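You operate a simulated robot arm through the tools that you are given. There is no shell and no other tool.

The job below is to be done with a simulated robot arm. You get a single attempt, and the scene is never put back.

Task
Check that the orange stop button halts the yellow twister at speed 3.
Fine: switch on, set the dial, start a test and stop it before its end, switch off again.
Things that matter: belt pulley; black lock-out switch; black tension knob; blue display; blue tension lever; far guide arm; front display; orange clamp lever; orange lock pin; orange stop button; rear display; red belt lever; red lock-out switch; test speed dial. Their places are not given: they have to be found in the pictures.

The check looks at the end state, three seconds after you hand in, the way a careful person would. Anything else that was tipped, shoved, dropped, spilled or broken makes it a failure.

Robot
A 6-joint arm with a two-finger gripper, fixed in place. Base frame: the origin is on the floor under the middle of its stand, x ahead of it, y to its left, z up. Readings come in m, degrees, newtons and seconds.
It reaches about 1.572 m from its shoulder. Its first joint turns from -166.0 to 166.0 degrees. Payload 2.45 kg.
The tool frame sits at the grasp point between the pads (the TCP): z along the fingers, y along the line on which they close. The tips reach 0.02 m beyond it. The gripper opens to 0.14 m; its body begins 0.168 m behind the TCP.
Orientation is told as [roll, pitch, yaw] about the base's x, y, z axes, in that order, counted from this pose: with the fingers straight down and closing along the base's y, the tool's x points along the base's -x, its y along +y and its z along -z.

Tools
- The arm moves only by the tool step_arm. Its argument "commands" is a list of rows, each a list of 7 numbers: the turn, a rotation vector about the tool's x, y, z in units of 90 degrees (1.0 is 90 degrees), then the shift along the tool's x, y, z in units of 500 mm (1.0 is 500 mm), then the gripper command, from -1 (fully open) to 1 (shut), values between in proportion. In form: [[ax, ay, az, tx, ty, tz, claw], ...]. A call has 1 to 20 rows; each row is the pose to reach, as a shift and turn from the pose commanded when the call began, along the tool's axes at that moment. A call with a number of a shift or a turn outside -1 to 1 is refused whole. Each row takes 0.2 s and may step no farther than 0.05 m and 8.6 degrees from the row before; otherwise, or with a gripper value out of range, the whole call is refused. A pose out of reach is approached as far as the arm can. The call stops where the force on the tool passes 40 N (or 10 N more than at its start, if that is more) or the arm is blocked; 0.2 s more then pass. The fingers move at their own pace (about 0.045 m/s each) and stop on an object; they squeeze with about 32 N. The grip force told is the motor's: it shows also when the fingers shut on nothing. Time passes only in rows, and 0.2 s behind the last, so rows that repeat a pose let the fingers close. The reply holds the time, the measured pose of the TCP, the force on the tool along the base axes, the opening and the grip force, in the units named above and with some noise, with the torque about the TCP (base axes, N m) and any sound that the robot's microphone picked up.
- Cameras (640 x 400 px; columns grow to the right, rows downward): "scene" is fixed at [0.2172, -0.6503, 1.8149]; the picture's right is [0.79, -0.61, 0.00], its down [-0.26, -0.33, -0.91] and it looks along [0.55, 0.72, -0.42] (base axes); focal length 376 px, centre (320, 200). "wrist" rides on the gripper at [0.078, 0.011, -0.209] in the tool frame; the picture's right is [-0.14, 0.99, 0.00], its down [-0.92, -0.13, -0.37] and it looks along [-0.37, -0.05, 0.93] (tool axes); focal length 280 px, centre (320, 200).
- camera(camera): a new picture of that camera. No time passes.
- point_at(camera, pixels): for up to 12 pixels [column, row] of the newest picture of that camera ("zoom" is the newest enlarged one), the place [x, y, z] in the base frame of the surface seen there, good to about 0.002 m. No time passes.
- enlarge(camera, box): a new picture of the part [left, top, right, bottom] of that camera's present view, enlarged. No time passes.
- close_job(): hands the job in; it is judged then, once.

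Open the gripper and draw the arm clear of the work before you hand the job in, unless the task says otherwise.

The tools are called after ">>>" as a command line: name --pt "numbers of a row" for each row, then --argument value for the rest, lists and objects as JSON in quotes. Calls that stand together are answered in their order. step_arm: Moves the arm, as the interface text tells. Its arguments: {"type":"object","properties":{"commands":{"type":"array"}},"required":["commands"]} The other tools are called the same way: camera (camera) takes a picture; point_at (camera, pixels) gives the place of the surface under pixels of a picture; enlarge (camera, box) takes an enlarged picture of a part of a camera's view; close_job () hands the job in.

At the start:

```text
t: 0.0
ee_pos: [0.5578, -0.0946, 1.4462]
ee_rot: [0.0, 0.0, 0.0]
ft_force: [0.4, -1.0, 0.6]
moment: [0.03, 0.02, 0.03]
grip_width: 0.1401
grasp_force: 0.0
```

scene: 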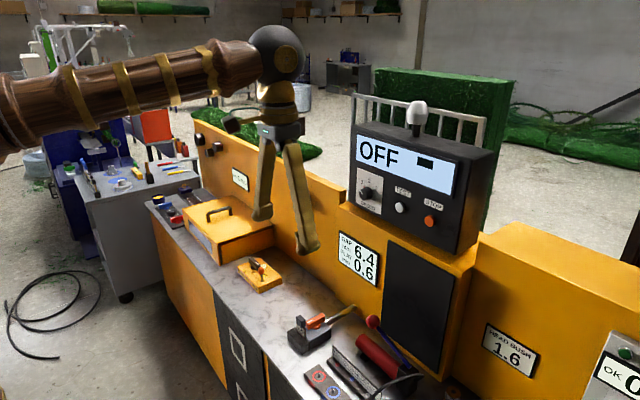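
wrist: 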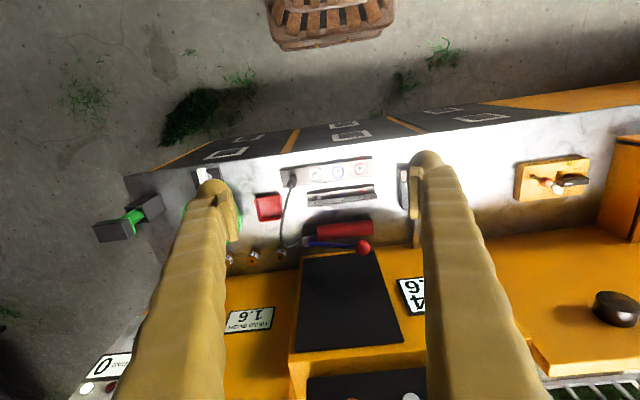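

The scene shows a control box with an "OFF" display around (405,170), a dial at (367,193), a TEST button at (400,207) and an orange STOP button at (430,220). I'll enlarge to see details.

>>> enlarge --camera "scene" --box '[330, 90, 510, 260]'

>>> enlarge --camera "scene" --box '[460, 230, 640, 400]'

>>> enlarge --camera "scene" --box '[140, 110, 340, 300]'

>>> enlarge --camera "scene" --box '[270, 280, 450, 400]'

```text
2.35 times, centred on (420, 175) of scene
```

zoom: 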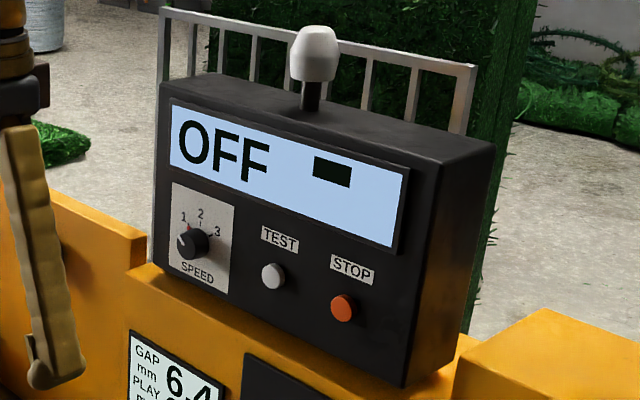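

```text
2.35 times, centred on (550, 315) of scene
```

zoom: 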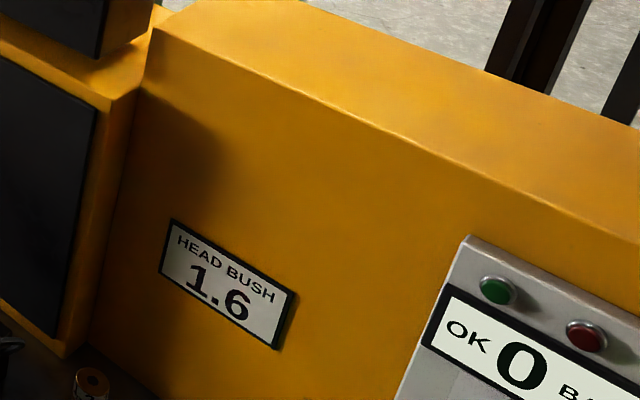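

```text
2.11 times, centred on (240, 205) of scene
```

zoom: 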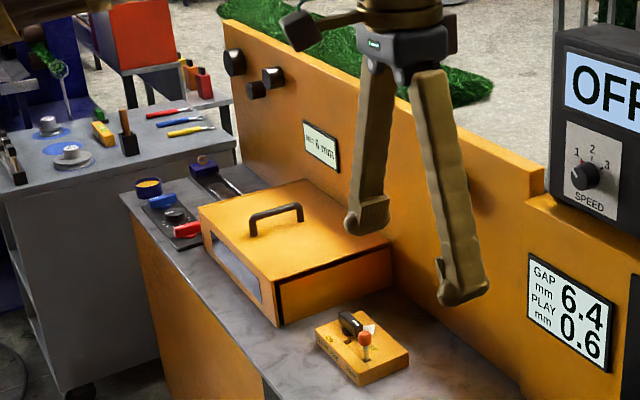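

```text
3.33 times, centred on (360, 340) of scene
```

zoom: 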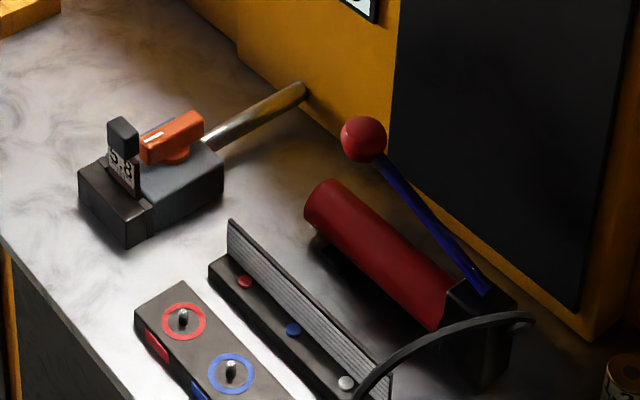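

I need to identify the power/lock-out switch. I'll enlarge the left end and bottom areas further and the wrist view.

>>> enlarge --camera "scene" --box '[140, 120, 240, 240]'

>>> enlarge --camera "scene" --box '[220, 250, 300, 300]'

>>> enlarge --camera "wrist" --box '[80, 130, 440, 400]'

>>> enlarge --camera "wrist" --box '[480, 130, 640, 400]'

>>> enlarge --camera "scene" --box '[560, 300, 640, 400]'

>>> enlarge --camera "scene" --box '[345, 165, 450, 240]'

```text
3.33 times, centred on (190, 180) of scene
```

zoom: 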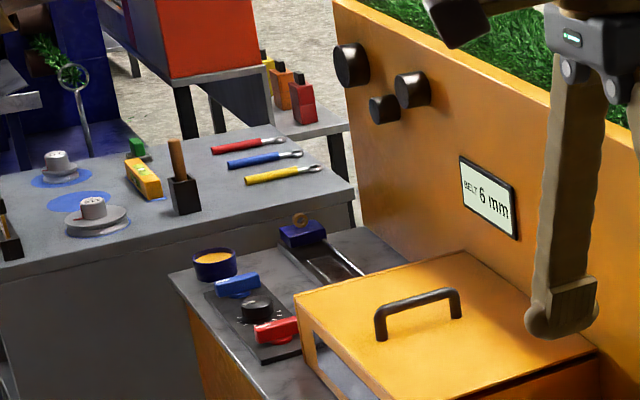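

```text
8.00 times, centred on (260, 275) of scene
```

zoom: 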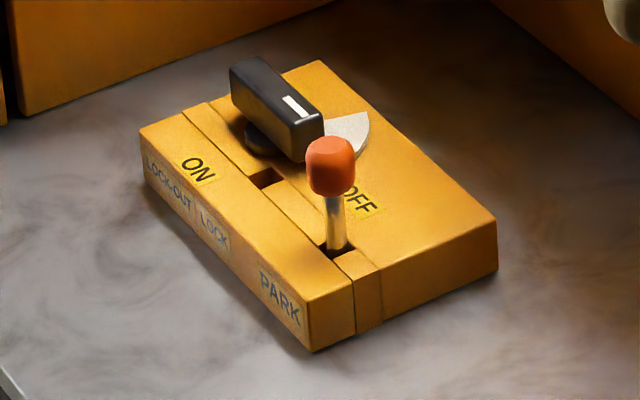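

```text
1.48 times, centred on (260, 265) of wrist
```

zoom: 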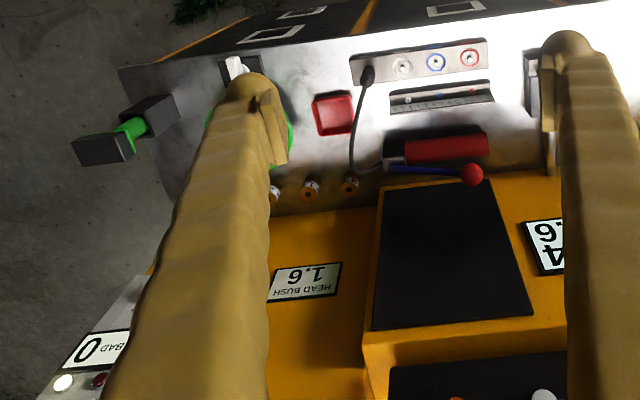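

```text
1.48 times, centred on (560, 265) of wrist
```

zoom: 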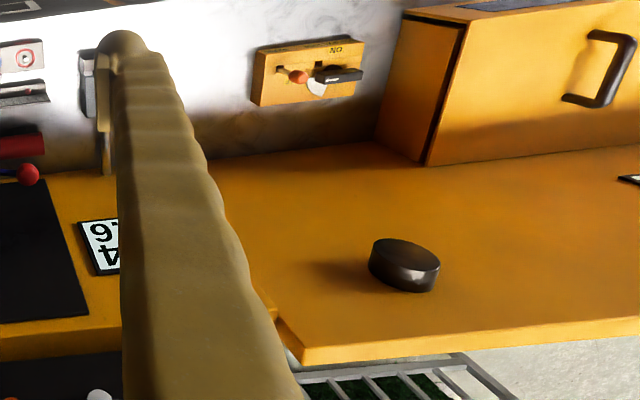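

```text
4.00 times, centred on (600, 350) of scene
```

zoom: 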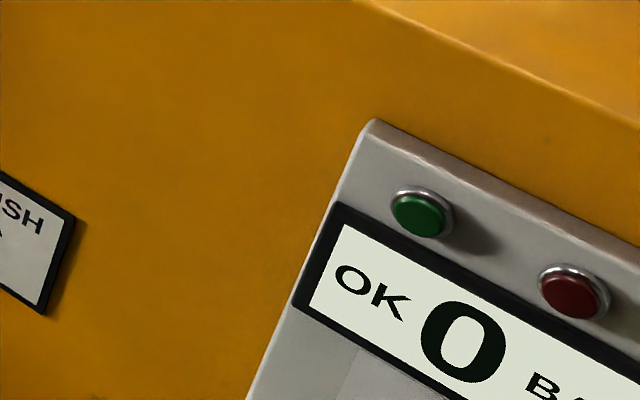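

```text
5.33 times, centred on (398, 202) of scene
```

zoom: 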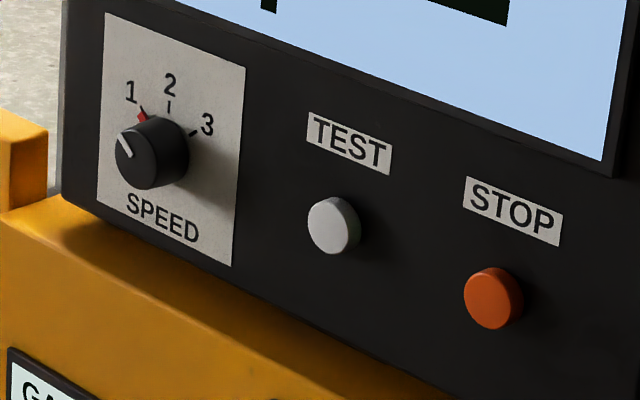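

The yellow lock-out box at (260,275) carries a black rotary switch and an orange lock pin (LOCK / PARK). I'll get positions of the main items in 3D, using the scene picture.

>>> point_at --camera "scene" --pixels '[[367, 193], [400, 208], [429, 222], [358, 135], [450, 190], [260, 263], [262, 270], [243, 270], [280, 280], [262, 291], [355, 205], [416, 118]]'

>>> camera --camera "scene"

```text
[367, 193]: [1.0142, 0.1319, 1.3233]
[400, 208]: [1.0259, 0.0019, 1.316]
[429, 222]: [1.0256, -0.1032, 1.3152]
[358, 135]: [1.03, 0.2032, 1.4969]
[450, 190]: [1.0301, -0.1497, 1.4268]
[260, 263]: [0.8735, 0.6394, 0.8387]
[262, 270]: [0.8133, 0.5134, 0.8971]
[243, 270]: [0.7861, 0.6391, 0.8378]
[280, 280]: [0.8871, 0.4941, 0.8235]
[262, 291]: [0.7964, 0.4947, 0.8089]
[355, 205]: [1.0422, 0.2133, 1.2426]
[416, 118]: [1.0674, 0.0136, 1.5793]
```

```text
taken
```

scene: 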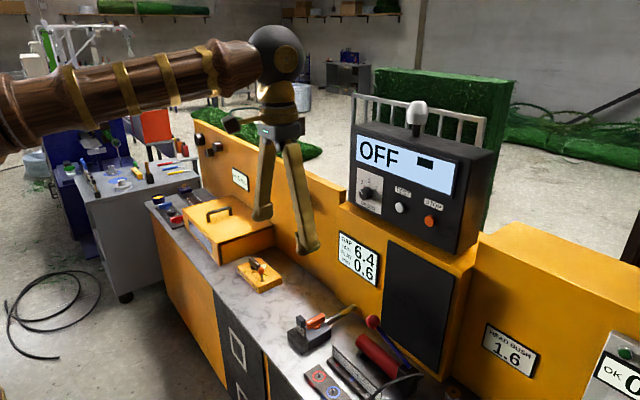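

The panel face lies at x≈1.04 facing the robot. Now detailed points on the lock-out box through an enlarged view.

>>> enlarge --camera "scene" --box '[220, 250, 300, 300]'

>>> point_at --camera "zoom" --pixels '[[330, 165], [335, 215], [336, 245], [270, 178], [240, 85], [295, 105], [308, 140], [350, 130], [198, 170], [355, 200], [145, 130], [320, 65]]'

>>> point_at --camera "zoom" --pixels '[[490, 215], [310, 300], [315, 345], [500, 265], [150, 180], [262, 62], [308, 150], [260, 140], [235, 70], [320, 120], [200, 320], [345, 250]]'

```text
8.00 times, centred on (260, 275) of scene
```

zoom: 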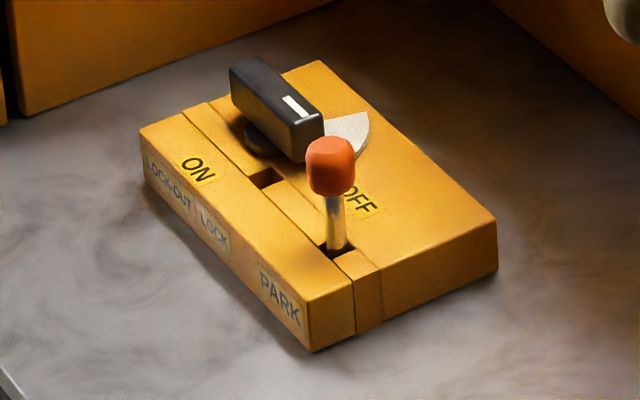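

```text
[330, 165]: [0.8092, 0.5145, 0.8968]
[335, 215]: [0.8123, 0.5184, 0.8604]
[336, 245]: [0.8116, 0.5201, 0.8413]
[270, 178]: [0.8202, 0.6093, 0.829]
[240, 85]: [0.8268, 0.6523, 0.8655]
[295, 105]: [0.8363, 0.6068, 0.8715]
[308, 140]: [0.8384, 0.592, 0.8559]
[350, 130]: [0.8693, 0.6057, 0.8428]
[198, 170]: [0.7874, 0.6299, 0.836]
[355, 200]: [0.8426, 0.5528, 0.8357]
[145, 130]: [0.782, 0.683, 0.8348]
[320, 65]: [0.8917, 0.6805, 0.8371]
```

```text
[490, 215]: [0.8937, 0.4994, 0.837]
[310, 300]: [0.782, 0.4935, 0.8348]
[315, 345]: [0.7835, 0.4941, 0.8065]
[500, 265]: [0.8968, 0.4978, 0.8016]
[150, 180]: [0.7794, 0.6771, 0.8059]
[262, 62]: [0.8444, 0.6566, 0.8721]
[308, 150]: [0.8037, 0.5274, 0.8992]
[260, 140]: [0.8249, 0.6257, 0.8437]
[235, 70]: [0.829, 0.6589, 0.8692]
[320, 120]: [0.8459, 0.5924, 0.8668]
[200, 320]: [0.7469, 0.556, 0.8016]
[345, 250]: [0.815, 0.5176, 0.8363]
```

The black rotary switch handle is centred near (0.837,0.625), pointing to OFF (-y), and the pin sits in PARK. I need to find the red lock-out switch and the other items, so I check points in the wrist image.

>>> camera --camera "wrist"

>>> point_at --camera "wrist" --pixels '[[268, 207], [125, 230], [150, 205], [205, 175], [338, 172], [345, 230], [363, 247], [405, 190], [345, 300], [615, 308], [545, 185], [255, 257]]'

>>> enlarge --camera "wrist" --box '[230, 140, 430, 265]'

>>> enlarge --camera "wrist" --box '[70, 150, 250, 262]'

```text
taken
```

wrist: 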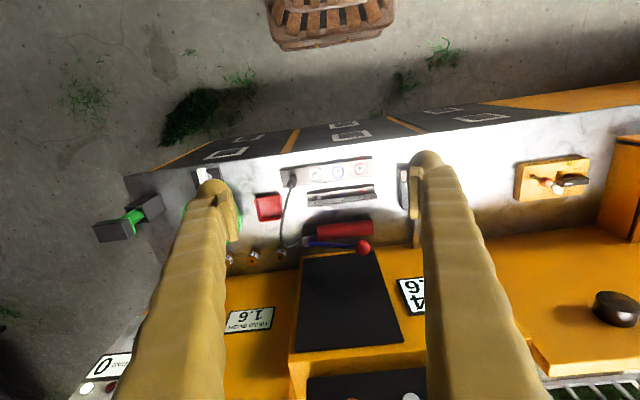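

```text
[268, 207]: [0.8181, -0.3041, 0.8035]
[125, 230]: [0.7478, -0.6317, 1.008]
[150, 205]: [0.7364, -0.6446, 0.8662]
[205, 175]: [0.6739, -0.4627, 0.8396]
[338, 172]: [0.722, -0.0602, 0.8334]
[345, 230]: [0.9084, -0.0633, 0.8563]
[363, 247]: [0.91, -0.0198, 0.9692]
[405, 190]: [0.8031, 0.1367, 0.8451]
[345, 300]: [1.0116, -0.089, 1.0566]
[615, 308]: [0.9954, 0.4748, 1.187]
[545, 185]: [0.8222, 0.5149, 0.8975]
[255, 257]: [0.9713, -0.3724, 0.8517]
```

```text
3.20 times, centred on (330, 202) of wrist
```

zoom: 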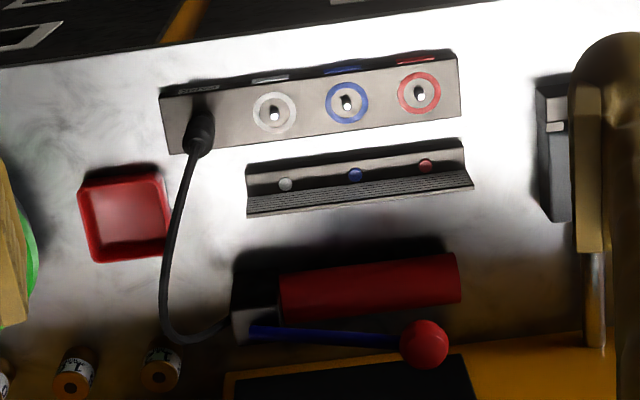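

```text
3.56 times, centred on (160, 206) of wrist
```

zoom: 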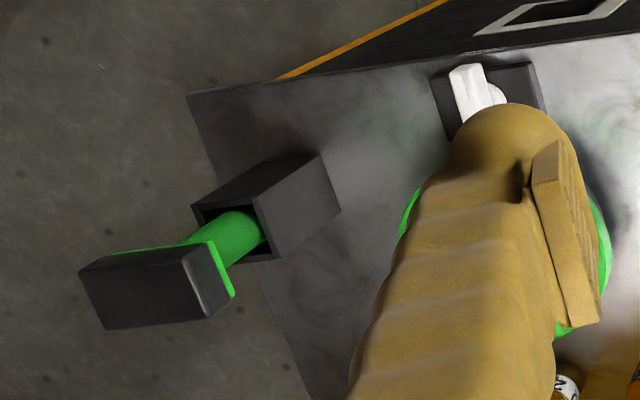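

The right part holds a micrometer-like lever, sockets and a tray; no red lock-out switch seen there. I move the arm +y by 0.5 m at this height (clear air) to view the left part from above.

>>> step_arm --pt "0 0 0 0 0.1 0 -1" --pt "0 0 0 0 0.2 0 -1" --pt "0 0 0 0 0.3 0 -1" --pt "0 0 0 0 0.4 0 -1" --pt "0 0 0 0 0.5 0 -1" --pt "0 0 0 0 0.6 0 -1" --pt "0 0 0 0 0.7 0 -1" --pt "0 0 0 0 0.8 0 -1" --pt "0 0 0 0 0.9 0 -1" --pt "0 0 0 0 1.0 0 -1"

>>> camera --camera "wrist"

>>> camera --camera "scene"

```text
t: 2.2
ee_pos: [0.5595, 0.4071, 1.4474]
ee_rot: [0.0, -0.2, -0.1]
ft_force: [-0.6, 0.4, 0.1]
moment: [-0.01, -0.1, 0.01]
grip_width: 0.1401
grasp_force: 0.0
```

```text
taken
```

wrist: 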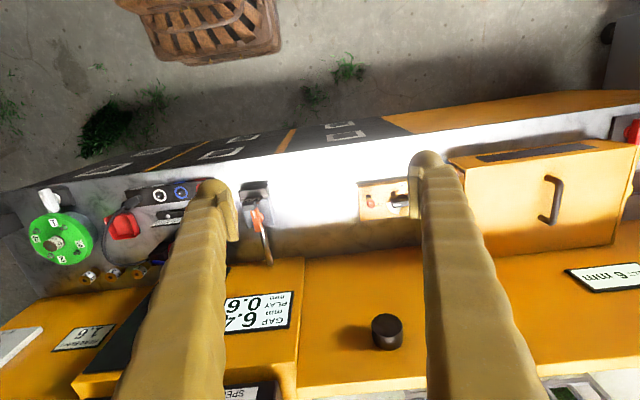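

```text
taken
```

scene: 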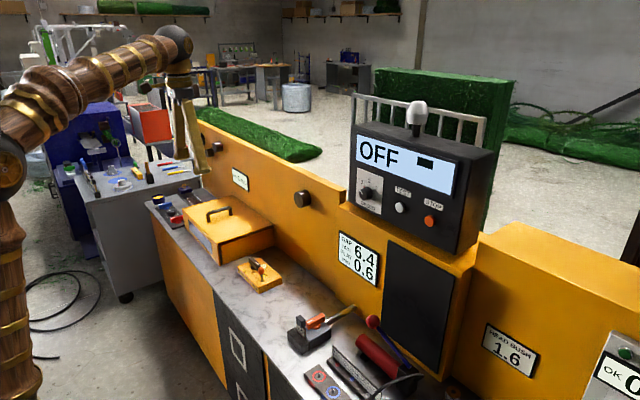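

Continuing toward +y to see the left end, where a red item appears at (632,130) in the wrist picture.

>>> step_arm --pt "0 0 0 0 0.1 0 -1" --pt "0 0 0 0 0.2 0 -1" --pt "0 0 0 0 0.3 0 -1" --pt "0 0 0 0 0.4 0 -1" --pt "0 0 0 0 0.5 0 -1" --pt "0 0 0 0 0.6 0 -1" --pt "0 0 0 0 0.7 0 -1" --pt "0 0 0 0 0.8 0 -1"

>>> camera --camera "wrist"

>>> enlarge --camera "scene" --box '[140, 180, 220, 240]'

```text
t: 4.0
ee_pos: [0.546, 0.7809, 1.4242]
ee_rot: [0.3, -0.3, -0.1]
ft_force: [-0.7, -0.1, -0.5]
moment: [-0.02, -0.02, 0.03]
grip_width: 0.1401
grasp_force: 0.1
out of reach, approached as far as the arm can: row 7, 8
```

```text
taken
```

wrist: 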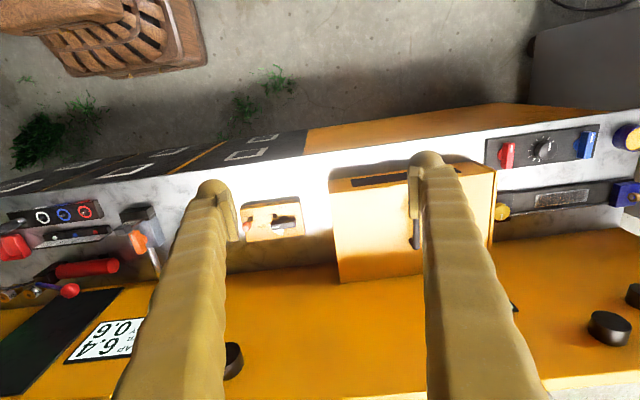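

```text
6.67 times, centred on (180, 210) of scene
```

zoom: 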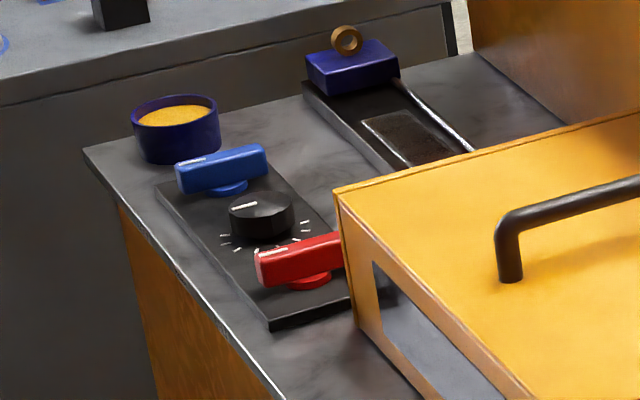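

The left end has a panel with a red lever, black knob and blue lever. I enlarge the wrist view for labels.

>>> enlarge --camera "wrist" --box '[470, 100, 640, 240]'

>>> enlarge --camera "wrist" --box '[225, 180, 325, 250]'

>>> enlarge --camera "wrist" --box '[0, 180, 220, 310]'

>>> enlarge --camera "scene" --box '[20, 60, 200, 200]'

```text
2.86 times, centred on (555, 170) of wrist
```

zoom: 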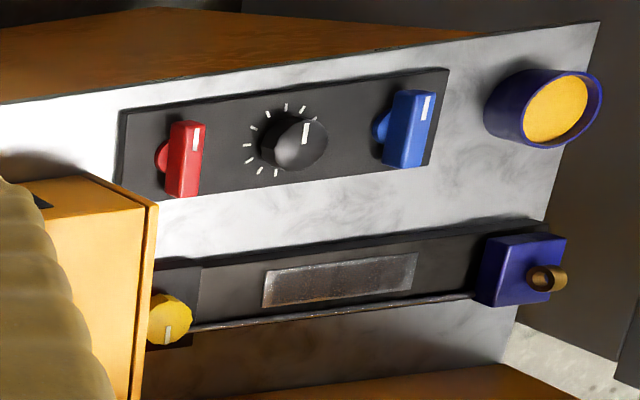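

```text
5.71 times, centred on (275, 215) of wrist
```

zoom: 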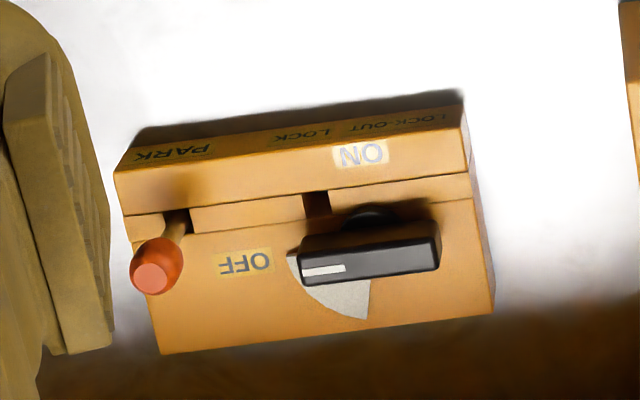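

```text
2.91 times, centred on (110, 245) of wrist
```

zoom: 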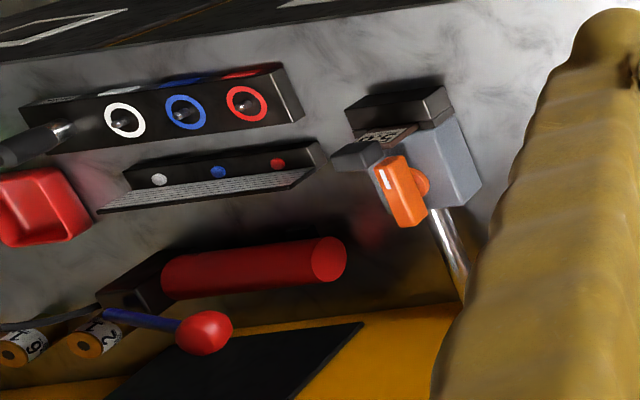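

```text
2.86 times, centred on (110, 130) of scene
```

zoom: 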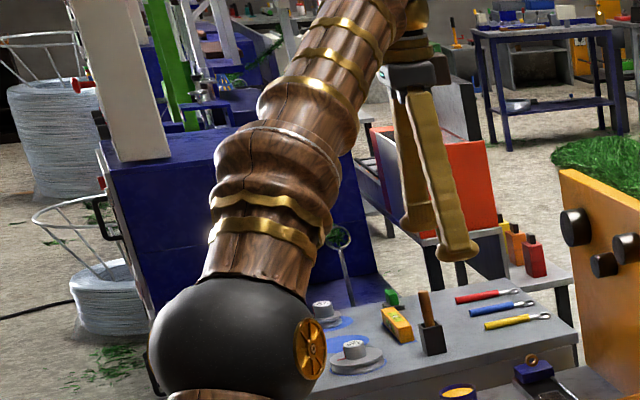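

The lock-out box reads ON toward the robot and OFF toward -y, pin in PARK. Before acting I look at the other parts (right end, blue machine) for the red lock-out switch, moving back in -y.

>>> step_arm --pt "0 0 0 0 -0.1 0 -1" --pt "0 0 0 0 -0.2 0 -1" --pt "0 0 0 0 -0.3 0 -1" --pt "0 0 0 0 -0.4 0 -1" --pt "0 0 0 0 -0.5 0 -1" --pt "0 0 0 0 -0.6 0 -1" --pt "0 0 0 0 -0.7 0 -1" --pt "0 0 0 0 -0.8 0 -1" --pt "0 0 0 0 -0.9 0 -1" --pt "0 0 0 0 -1.0 0 -1"

>>> step_arm --pt "0 0 0 0 -0.1 0 -1" --pt "0 0 0 0 -0.2 0 -1" --pt "0 0 0 0 -0.3 0 -1" --pt "0 0 0 0 -0.4 0 -1" --pt "0 0 0 0 -0.5 0 -1" --pt "0 0 0 0 -0.6 0 -1" --pt "0 0 0 0 -0.7 0 -1" --pt "0 0 0 0 -0.8 0 -1" --pt "0 0 0 0 -0.9 0 -1" --pt "0 0 0 0 -1.0 0 -1"

>>> camera --camera "wrist"

>>> camera --camera "scene"

```text
t: 6.2
ee_pos: [0.5494, 0.2802, 1.4269]
ee_rot: [0.0, 0.1, 0.0]
ft_force: [0.2, -0.1, -0.6]
moment: [-0.01, 0.03, -0.02]
grip_width: 0.1401
grasp_force: 0.0
```

```text
t: 8.4
ee_pos: [0.5468, -0.2208, 1.4271]
ee_rot: [0.0, -0.2, 0.0]
ft_force: [-0.6, 0.6, 0.3]
moment: [-0.03, -0.03, 0.02]
grip_width: 0.1401
grasp_force: 0.0
```

```text
taken
```

wrist: 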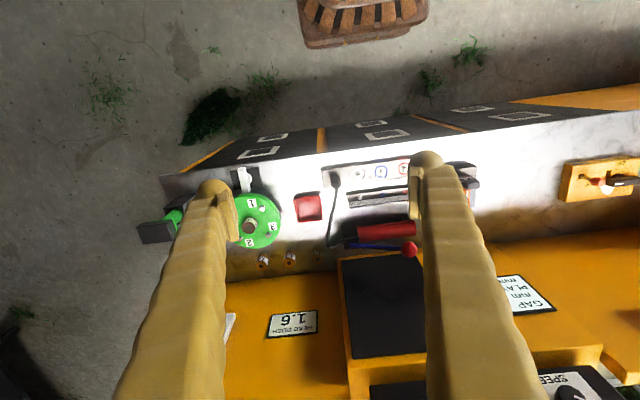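

```text
taken
```

scene: 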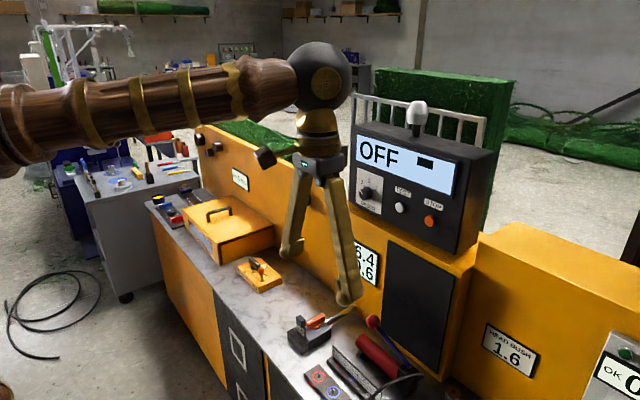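

No red lock-out switch at the right end. I enlarge the blue machine and the right background in the scene view.

>>> enlarge --camera "scene" --box '[0, 110, 140, 220]'

>>> enlarge --camera "scene" --box '[0, 10, 140, 90]'

>>> enlarge --camera "scene" --box '[120, 130, 220, 200]'

>>> enlarge --camera "scene" --box '[180, 20, 400, 120]'

```text
3.64 times, centred on (70, 165) of scene
```

zoom: 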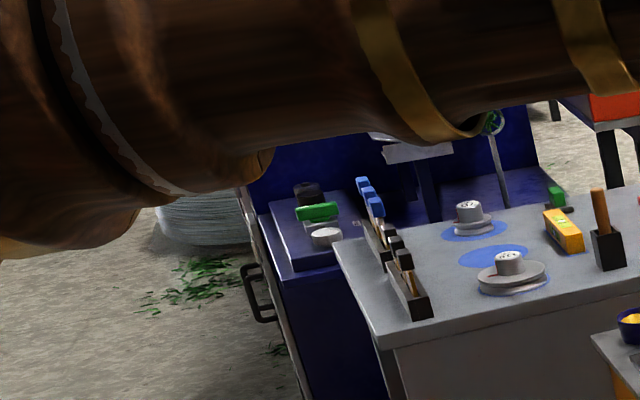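

```text
4.57 times, centred on (70, 50) of scene
```

zoom: 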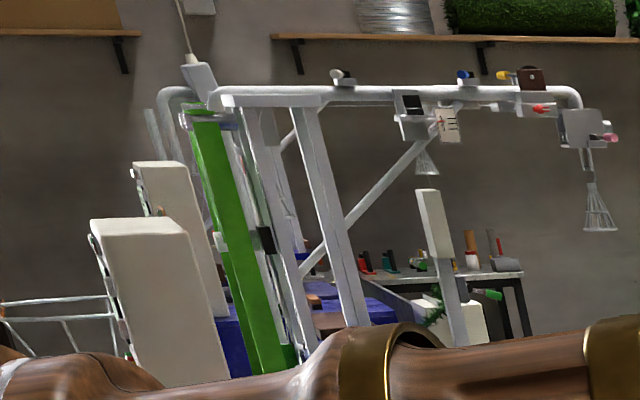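

```text
5.71 times, centred on (170, 165) of scene
```

zoom: 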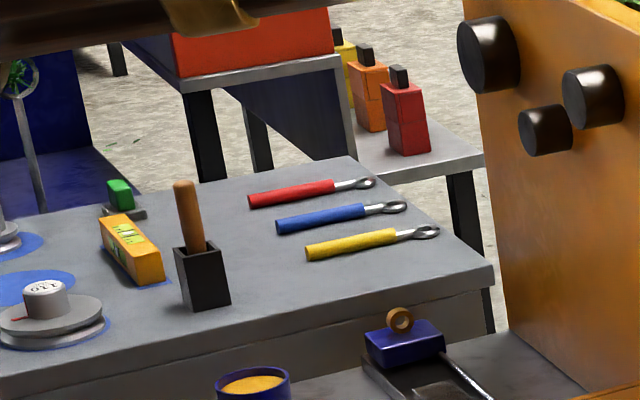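

```text
2.91 times, centred on (290, 70) of scene
```

zoom: 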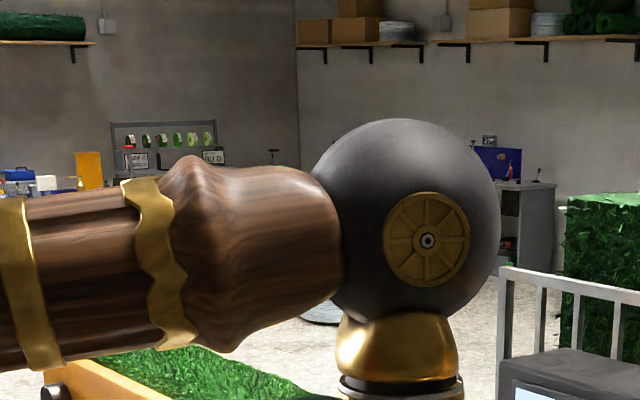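

The yellow lock-out box is the one for this machine. I check heights of the neighbouring box with handle (218,210) and the wall behind before descending.

>>> point_at --camera "scene" --pixels '[[218, 209], [222, 243], [273, 228], [196, 215], [220, 268], [272, 246], [240, 180], [302, 225], [282, 181], [330, 250]]'

>>> step_arm --pt "0 0 -0.0833 0 0.0833 0 -1" --pt "0 0 -0.1667 0 0.1667 0 -1" --pt "0 0 -0.25 0 0.25 0 -1" --pt "0 0 -0.3333 0 0.3333 0 -1" --pt "0 0 -0.4167 0 0.4167 0 -1" --pt "0 0 -0.5 0 0.5 0 -1" --pt "0 0 -0.5833 0 0.5833 0 -1" --pt "0 0 -0.6667 0 0.6667 0 -1" --pt "0 0 -0.75 0 0.75 0 -1" --pt "0 0 -0.8333 0 0.8333 0 -1" --pt "0 0 -0.9167 0 0.9167 0 -1" --pt "0 0 -1.0 0 1.0 0 -1"

```text
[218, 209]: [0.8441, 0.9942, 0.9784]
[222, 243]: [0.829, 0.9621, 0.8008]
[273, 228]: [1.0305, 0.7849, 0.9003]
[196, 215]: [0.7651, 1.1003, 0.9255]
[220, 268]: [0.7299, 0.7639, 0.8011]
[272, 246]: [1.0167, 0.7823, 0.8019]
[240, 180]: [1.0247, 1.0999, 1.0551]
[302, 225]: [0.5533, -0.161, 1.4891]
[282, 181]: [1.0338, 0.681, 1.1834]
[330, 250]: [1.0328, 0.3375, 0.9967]
```

```text
t: 11.0
ee_pos: [0.5504, 0.2799, 1.4235]
ee_rot: [-0.1, 0.0, 90.2]
ft_force: [-0.8, 0.2, 0.8]
moment: [0.0, -0.05, 0.0]
grip_width: 0.1399
grasp_force: 0.0
```

Wall face is at x≈1.03, boxed cover starts at y≈0.78; clear. Now move above the black switch at (0.837,0.625) with the fingers closing along x.

>>> step_arm --pt "0 0 0 -0.0575 -0.0478 0.0539 -0.3" --pt "0 0 0 -0.115 -0.0955 0.1078 -0.3" --pt "0 0 0 -0.1725 -0.1433 0.1618 -0.3" --pt "0 0 0 -0.23 -0.191 0.2157 -0.3" --pt "0 0 0 -0.2875 -0.2388 0.2696 -0.3" --pt "0 0 0 -0.345 -0.2865 0.3235 -0.3" --pt "0 0 0 -0.4025 -0.3343 0.3774 -0.3" --pt "0 0 0 -0.46 -0.382 0.4313 -0.3" --pt "0 0 0 -0.5175 -0.4298 0.4853 -0.3" --pt "0 0 0 -0.575 -0.4775 0.5392 -0.3" --pt "0 0 0 -0.6325 -0.5253 0.5931 -0.3" --pt "0 0 0 -0.69 -0.573 0.647 -0.3"

>>> camera --camera "wrist"

>>> enlarge --camera "scene" --box '[180, 180, 340, 300]'

```text
t: 13.6
ee_pos: [0.8356, 0.625, 1.1021]
ee_rot: [-0.2, 0.0, 89.9]
ft_force: [-1.0, -0.7, 1.6]
moment: [0.05, -0.04, -0.01]
grip_width: 0.0909
grasp_force: 0.1
```

```text
taken
```

wrist: 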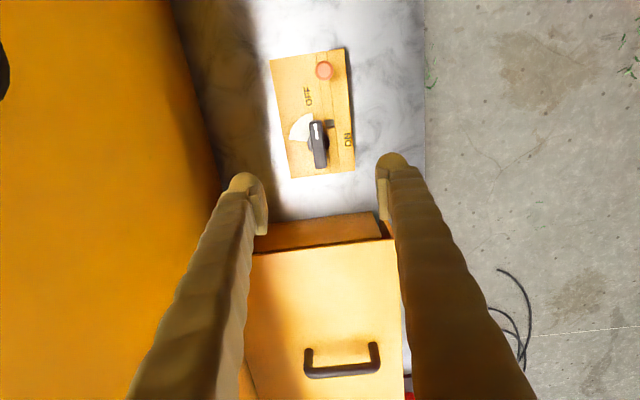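

```text
3.33 times, centred on (260, 240) of scene
```

zoom: 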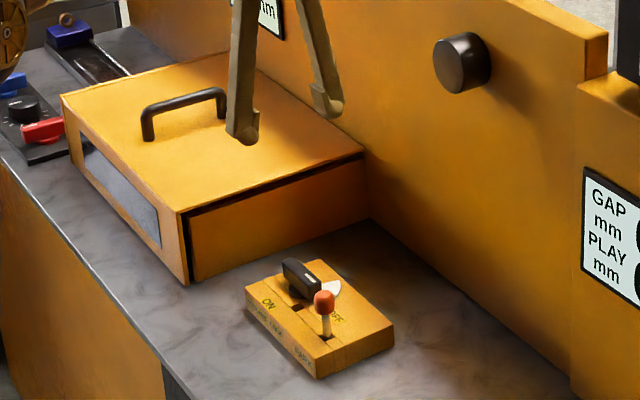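

The wrist camera sees the switch at (317,143) now. I enlarge and measure its ends.

>>> enlarge --camera "wrist" --box '[255, 40, 375, 190]'

>>> enlarge --camera "wrist" --box '[265, 95, 365, 175]'

```text
2.67 times, centred on (315, 115) of wrist
```

zoom: 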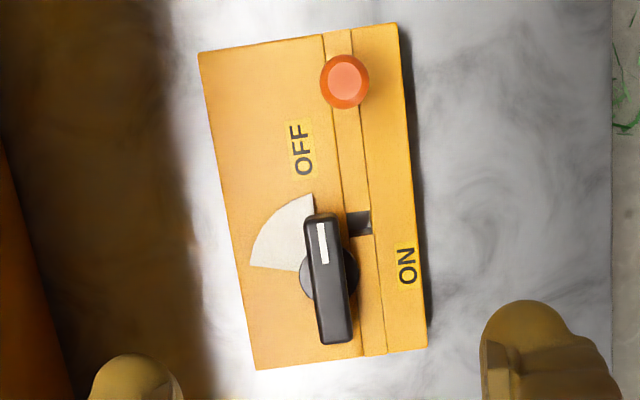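

```text
5.00 times, centred on (315, 135) of wrist
```

zoom: 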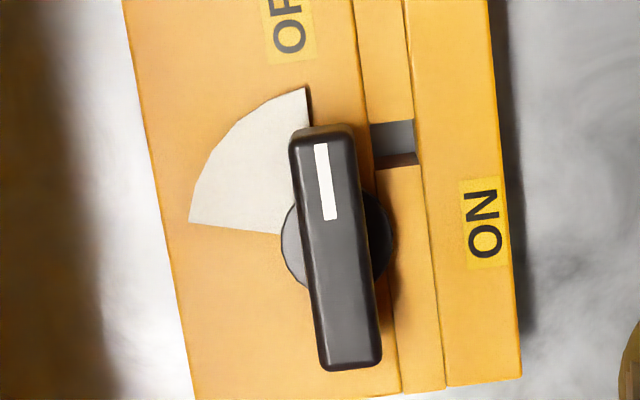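

The bar points up (−y, OFF); ON is to the right (−x), so it's a clockwise quarter turn seen from above. I measure the bar's ends and the hub.

>>> point_at --camera "zoom" --pixels '[[300, 145], [350, 140], [325, 365], [377, 355], [335, 250], [300, 245], [382, 240], [325, 180], [315, 320], [365, 320], [345, 300], [360, 130]]'

```text
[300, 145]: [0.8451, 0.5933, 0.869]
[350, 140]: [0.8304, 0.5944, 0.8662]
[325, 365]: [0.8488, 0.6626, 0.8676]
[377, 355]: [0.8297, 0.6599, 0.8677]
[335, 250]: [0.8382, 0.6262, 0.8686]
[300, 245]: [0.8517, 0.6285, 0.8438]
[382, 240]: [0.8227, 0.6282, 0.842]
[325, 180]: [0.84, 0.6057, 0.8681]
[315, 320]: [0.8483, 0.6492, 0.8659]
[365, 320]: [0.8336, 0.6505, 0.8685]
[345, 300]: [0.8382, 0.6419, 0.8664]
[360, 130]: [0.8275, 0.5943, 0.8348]
```

Bar centre is (0.838,0.628), 19 mm wide, top at z 0.868. I descend with the fingers straddling it, tips staying just above the hub.

>>> step_arm --pt "0 0 0 -0.003 -0.003 0.08 0" --pt "0 0 0 -0.006 -0.006 0.16 0" --pt "0 0 0 -0.006 -0.006 0.24 0" --pt "0 0 0 -0.006 -0.006 0.32 0" --pt "0 0 0 -0.006 -0.006 0.36 0" --pt "0 0 0 -0.006 -0.006 0.4 0" --pt "0 0 0 -0.006 -0.006 0.43 0" --pt "0 0 0 -0.006 -0.006 0.45 0" --pt "0 0 0 -0.006 -0.006 0.468 0" --pt "0 0 0 -0.006 -0.006 0.468 0"

>>> camera --camera "wrist"

>>> enlarge --camera "scene" --box '[210, 220, 310, 300]'

```text
t: 15.8
ee_pos: [0.8371, 0.627, 0.8684]
ee_rot: [0.0, 0.0, 89.9]
ft_force: [-0.3, 0.3, -0.8]
moment: [0.02, 0.03, 0.03]
grip_width: 0.07
grasp_force: 0.1
```

```text
taken
```

wrist: 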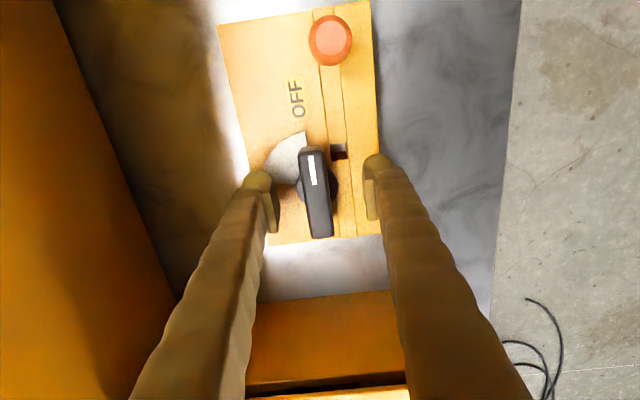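

```text
5.00 times, centred on (260, 260) of scene
```

zoom: 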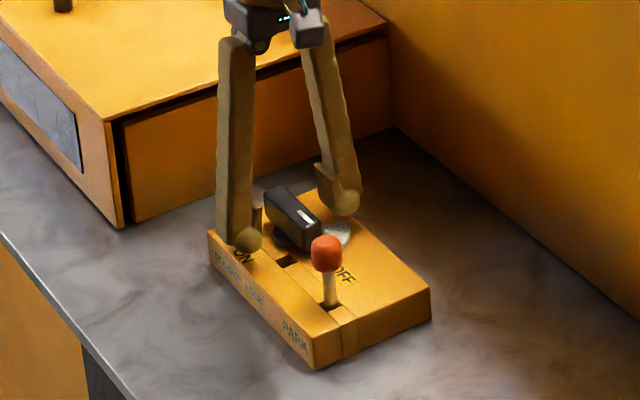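

The fingers straddle the bar cleanly. Now close on it.

>>> step_arm --pt "0 0 0 0 0 0 0.5" --pt "0 0 0 0 0 0 1" --pt "0 0 0 0 0 0 1" --pt "0 0 0 0 0 0 1" --pt "0 0 0 0 0 0 1"

>>> camera --camera "wrist"

```text
t: 16.9
ee_pos: [0.8403, 0.6282, 0.867]
ee_rot: [-0.2, -0.2, 89.9]
ft_force: [7.5, 5.7, -7.0]
moment: [-0.06, -0.06, -0.03]
grip_width: 0.0201
grasp_force: 37.8
stopped in row 5: the force on the tool passed its limit at 42 N (the readings are from after the stop); the commanded pose is now the measured one
```

```text
taken
```

wrist: 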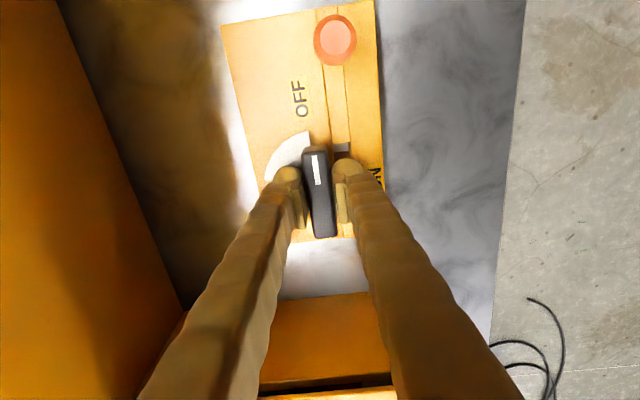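

Gripped (20 mm opening). Now turn clockwise (about tool +z) the first half, watching the force.

>>> step_arm --pt "0 0 0.08 0 0 0 1" --pt "0 0 0.16 0 0 0 1" --pt "0 0 0.24 0 0 0 1" --pt "0 0 0.32 0 0 0 1" --pt "0 0 0.4 0 0 0 1" --pt "0 0 0.48 0 0 0 1"

>>> camera --camera "wrist"

>>> camera --camera "scene"

```text
t: 18.3
ee_pos: [0.8386, 0.6281, 0.8688]
ee_rot: [-0.1, -0.2, 46.6]
ft_force: [-15.2, 14.2, -1.5]
moment: [0.18, 0.11, 0.02]
grip_width: 0.0196
grasp_force: 44.6
```

```text
taken
```

wrist: 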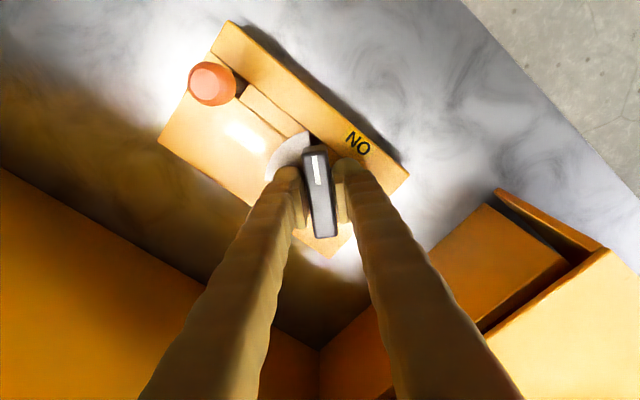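

```text
taken
```

scene: 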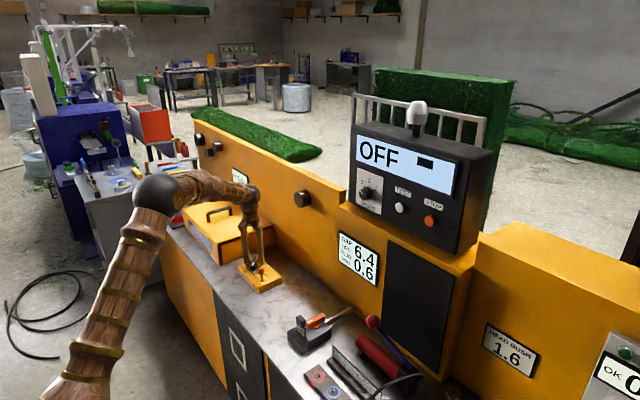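

The bar follows (45°), sideways load ~21 N along the closing axis, so I shift ~2.5 mm in +y while finishing the quarter turn.

>>> step_arm --pt "0 0 0.04 -0.0036 0.0034 0 1" --pt "0 0 0.12 -0.0036 0.0034 0 1" --pt "0 0 0.2 -0.0036 0.0034 0 1" --pt "0 0 0.28 -0.0036 0.0034 0 1" --pt "0 0 0.36 -0.0036 0.0034 0 1" --pt "0 0 0.44 -0.0036 0.0034 0 1" --pt "0 0 0.52 -0.0036 0.0034 0 1"

>>> camera --camera "wrist"

>>> camera --camera "scene"

```text
t: 19.9
ee_pos: [0.8405, 0.6302, 0.8693]
ee_rot: [0.0, -0.2, -0.2]
ft_force: [-29.8, -12.4, -10.8]
moment: [-0.1, 0.34, 0.06]
grip_width: 0.0198
grasp_force: 45.1
```

```text
taken
```

wrist: 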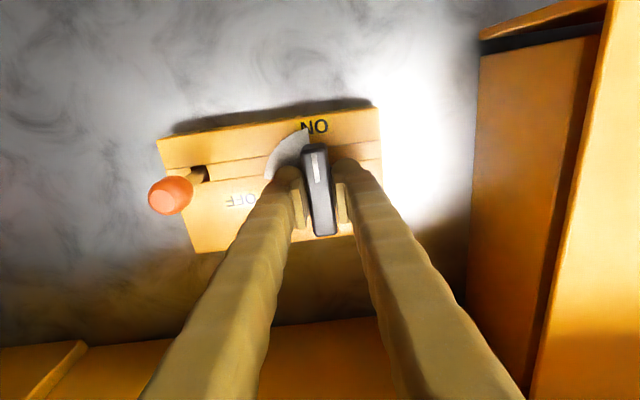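

```text
taken
```

scene: 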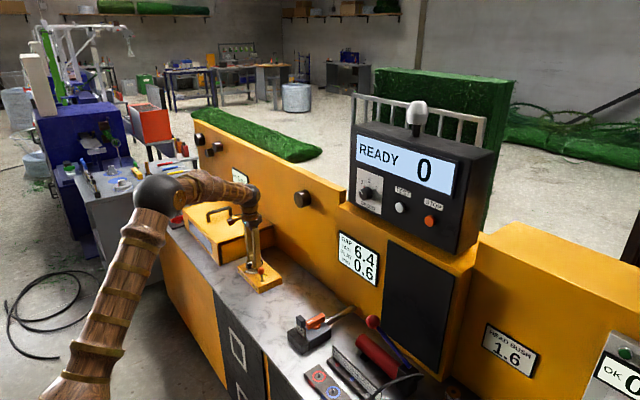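

The display now reads "READY 0", so the black switch powers the twister. Release by opening a little, then lift straight up.

>>> step_arm --pt "0 0 0 0 0 0 0.3" --pt "0 0 0 0 0 0 0.2" --pt "0 0 0 0 0 0 0.2" --pt "0 0 0 0 0 0 0.2" --pt "0 0 0 0 0 -0.04 0.2" --pt "0 0 0 0 0 -0.1 0.2" --pt "0 0 0 0 0 -0.2 0.2" --pt "0 0 0 0 0 -0.3 0.2" --pt "0 0 0 0 0 -0.4 0.2"

>>> camera --camera "wrist"

>>> enlarge --camera "scene" --box '[200, 220, 320, 310]'

>>> enlarge --camera "scene" --box '[345, 120, 470, 240]'

```text
t: 21.9
ee_pos: [0.8385, 0.6309, 1.0672]
ee_rot: [0.0, -0.2, -0.1]
ft_force: [-0.4, 0.8, 1.0]
moment: [0.0, 0.02, -0.03]
grip_width: 0.0559
grasp_force: 0.1
```

```text
taken
```

wrist: 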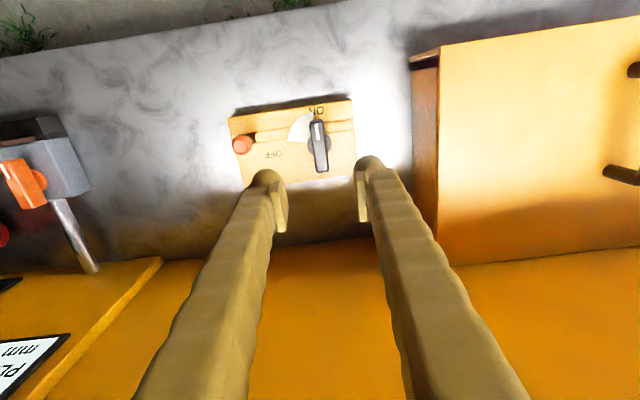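

```text
4.44 times, centred on (260, 265) of scene
```

zoom: 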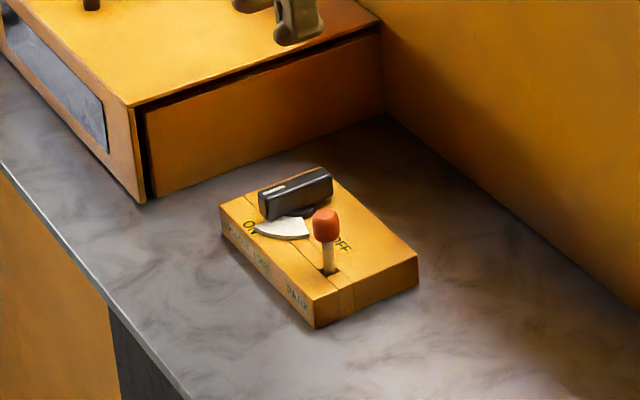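

```text
3.33 times, centred on (408, 180) of scene
```

zoom: 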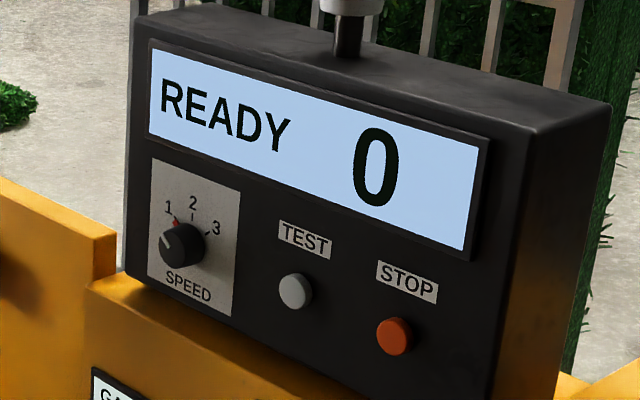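

The switch is ON and the box hasn't moved. Now measure the dial: its ticks, centre and pointer.

>>> enlarge --camera "scene" --box '[350, 170, 400, 220]'

>>> camera --camera "scene"

```text
8.00 times, centred on (375, 195) of scene
```

zoom: 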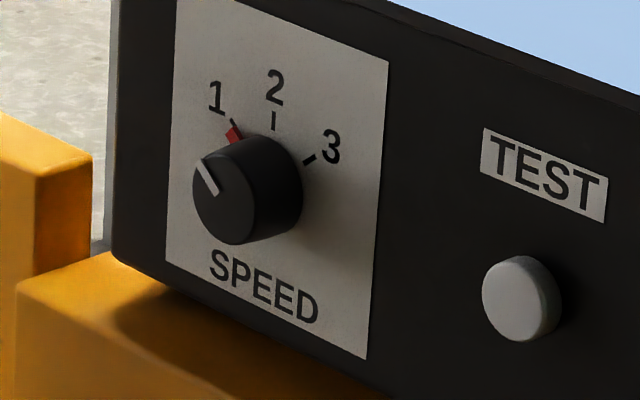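

```text
taken
```

scene: 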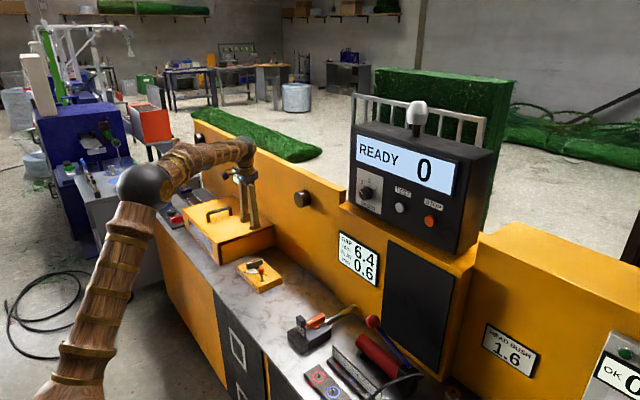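

>>> enlarge --camera "scene" --box '[350, 170, 400, 220]'

>>> point_at --camera "zoom" --pixels '[[202, 165], [217, 191], [223, 200], [234, 122], [273, 128], [313, 155], [305, 163], [273, 115], [235, 133], [245, 240], [197, 200], [523, 300]]'

>>> point_at --camera "zoom" --pixels '[[180, 20], [385, 65], [370, 355], [170, 260], [248, 180], [210, 155], [250, 205], [235, 242], [297, 185], [500, 300], [544, 300], [520, 265]]'

```text
8.00 times, centred on (375, 195) of scene
```

zoom: 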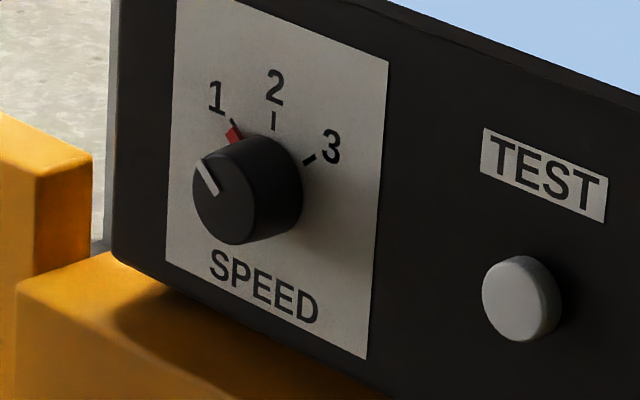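

```text
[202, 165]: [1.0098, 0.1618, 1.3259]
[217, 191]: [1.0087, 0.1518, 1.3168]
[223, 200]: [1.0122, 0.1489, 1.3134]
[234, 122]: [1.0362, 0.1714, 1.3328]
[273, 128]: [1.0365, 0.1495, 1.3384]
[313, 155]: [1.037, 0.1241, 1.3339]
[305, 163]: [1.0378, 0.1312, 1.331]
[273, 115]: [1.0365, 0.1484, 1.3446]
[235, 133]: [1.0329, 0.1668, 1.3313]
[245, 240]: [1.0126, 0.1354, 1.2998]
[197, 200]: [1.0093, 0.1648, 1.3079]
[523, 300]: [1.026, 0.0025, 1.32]
```

```text
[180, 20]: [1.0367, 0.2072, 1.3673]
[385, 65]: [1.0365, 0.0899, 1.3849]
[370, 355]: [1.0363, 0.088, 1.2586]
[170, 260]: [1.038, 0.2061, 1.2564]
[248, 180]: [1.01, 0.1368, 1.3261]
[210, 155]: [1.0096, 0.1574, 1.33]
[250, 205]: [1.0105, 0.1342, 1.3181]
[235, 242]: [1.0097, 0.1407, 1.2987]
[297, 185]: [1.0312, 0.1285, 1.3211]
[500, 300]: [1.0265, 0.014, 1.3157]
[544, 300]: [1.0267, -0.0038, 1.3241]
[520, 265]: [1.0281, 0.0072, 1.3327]
```

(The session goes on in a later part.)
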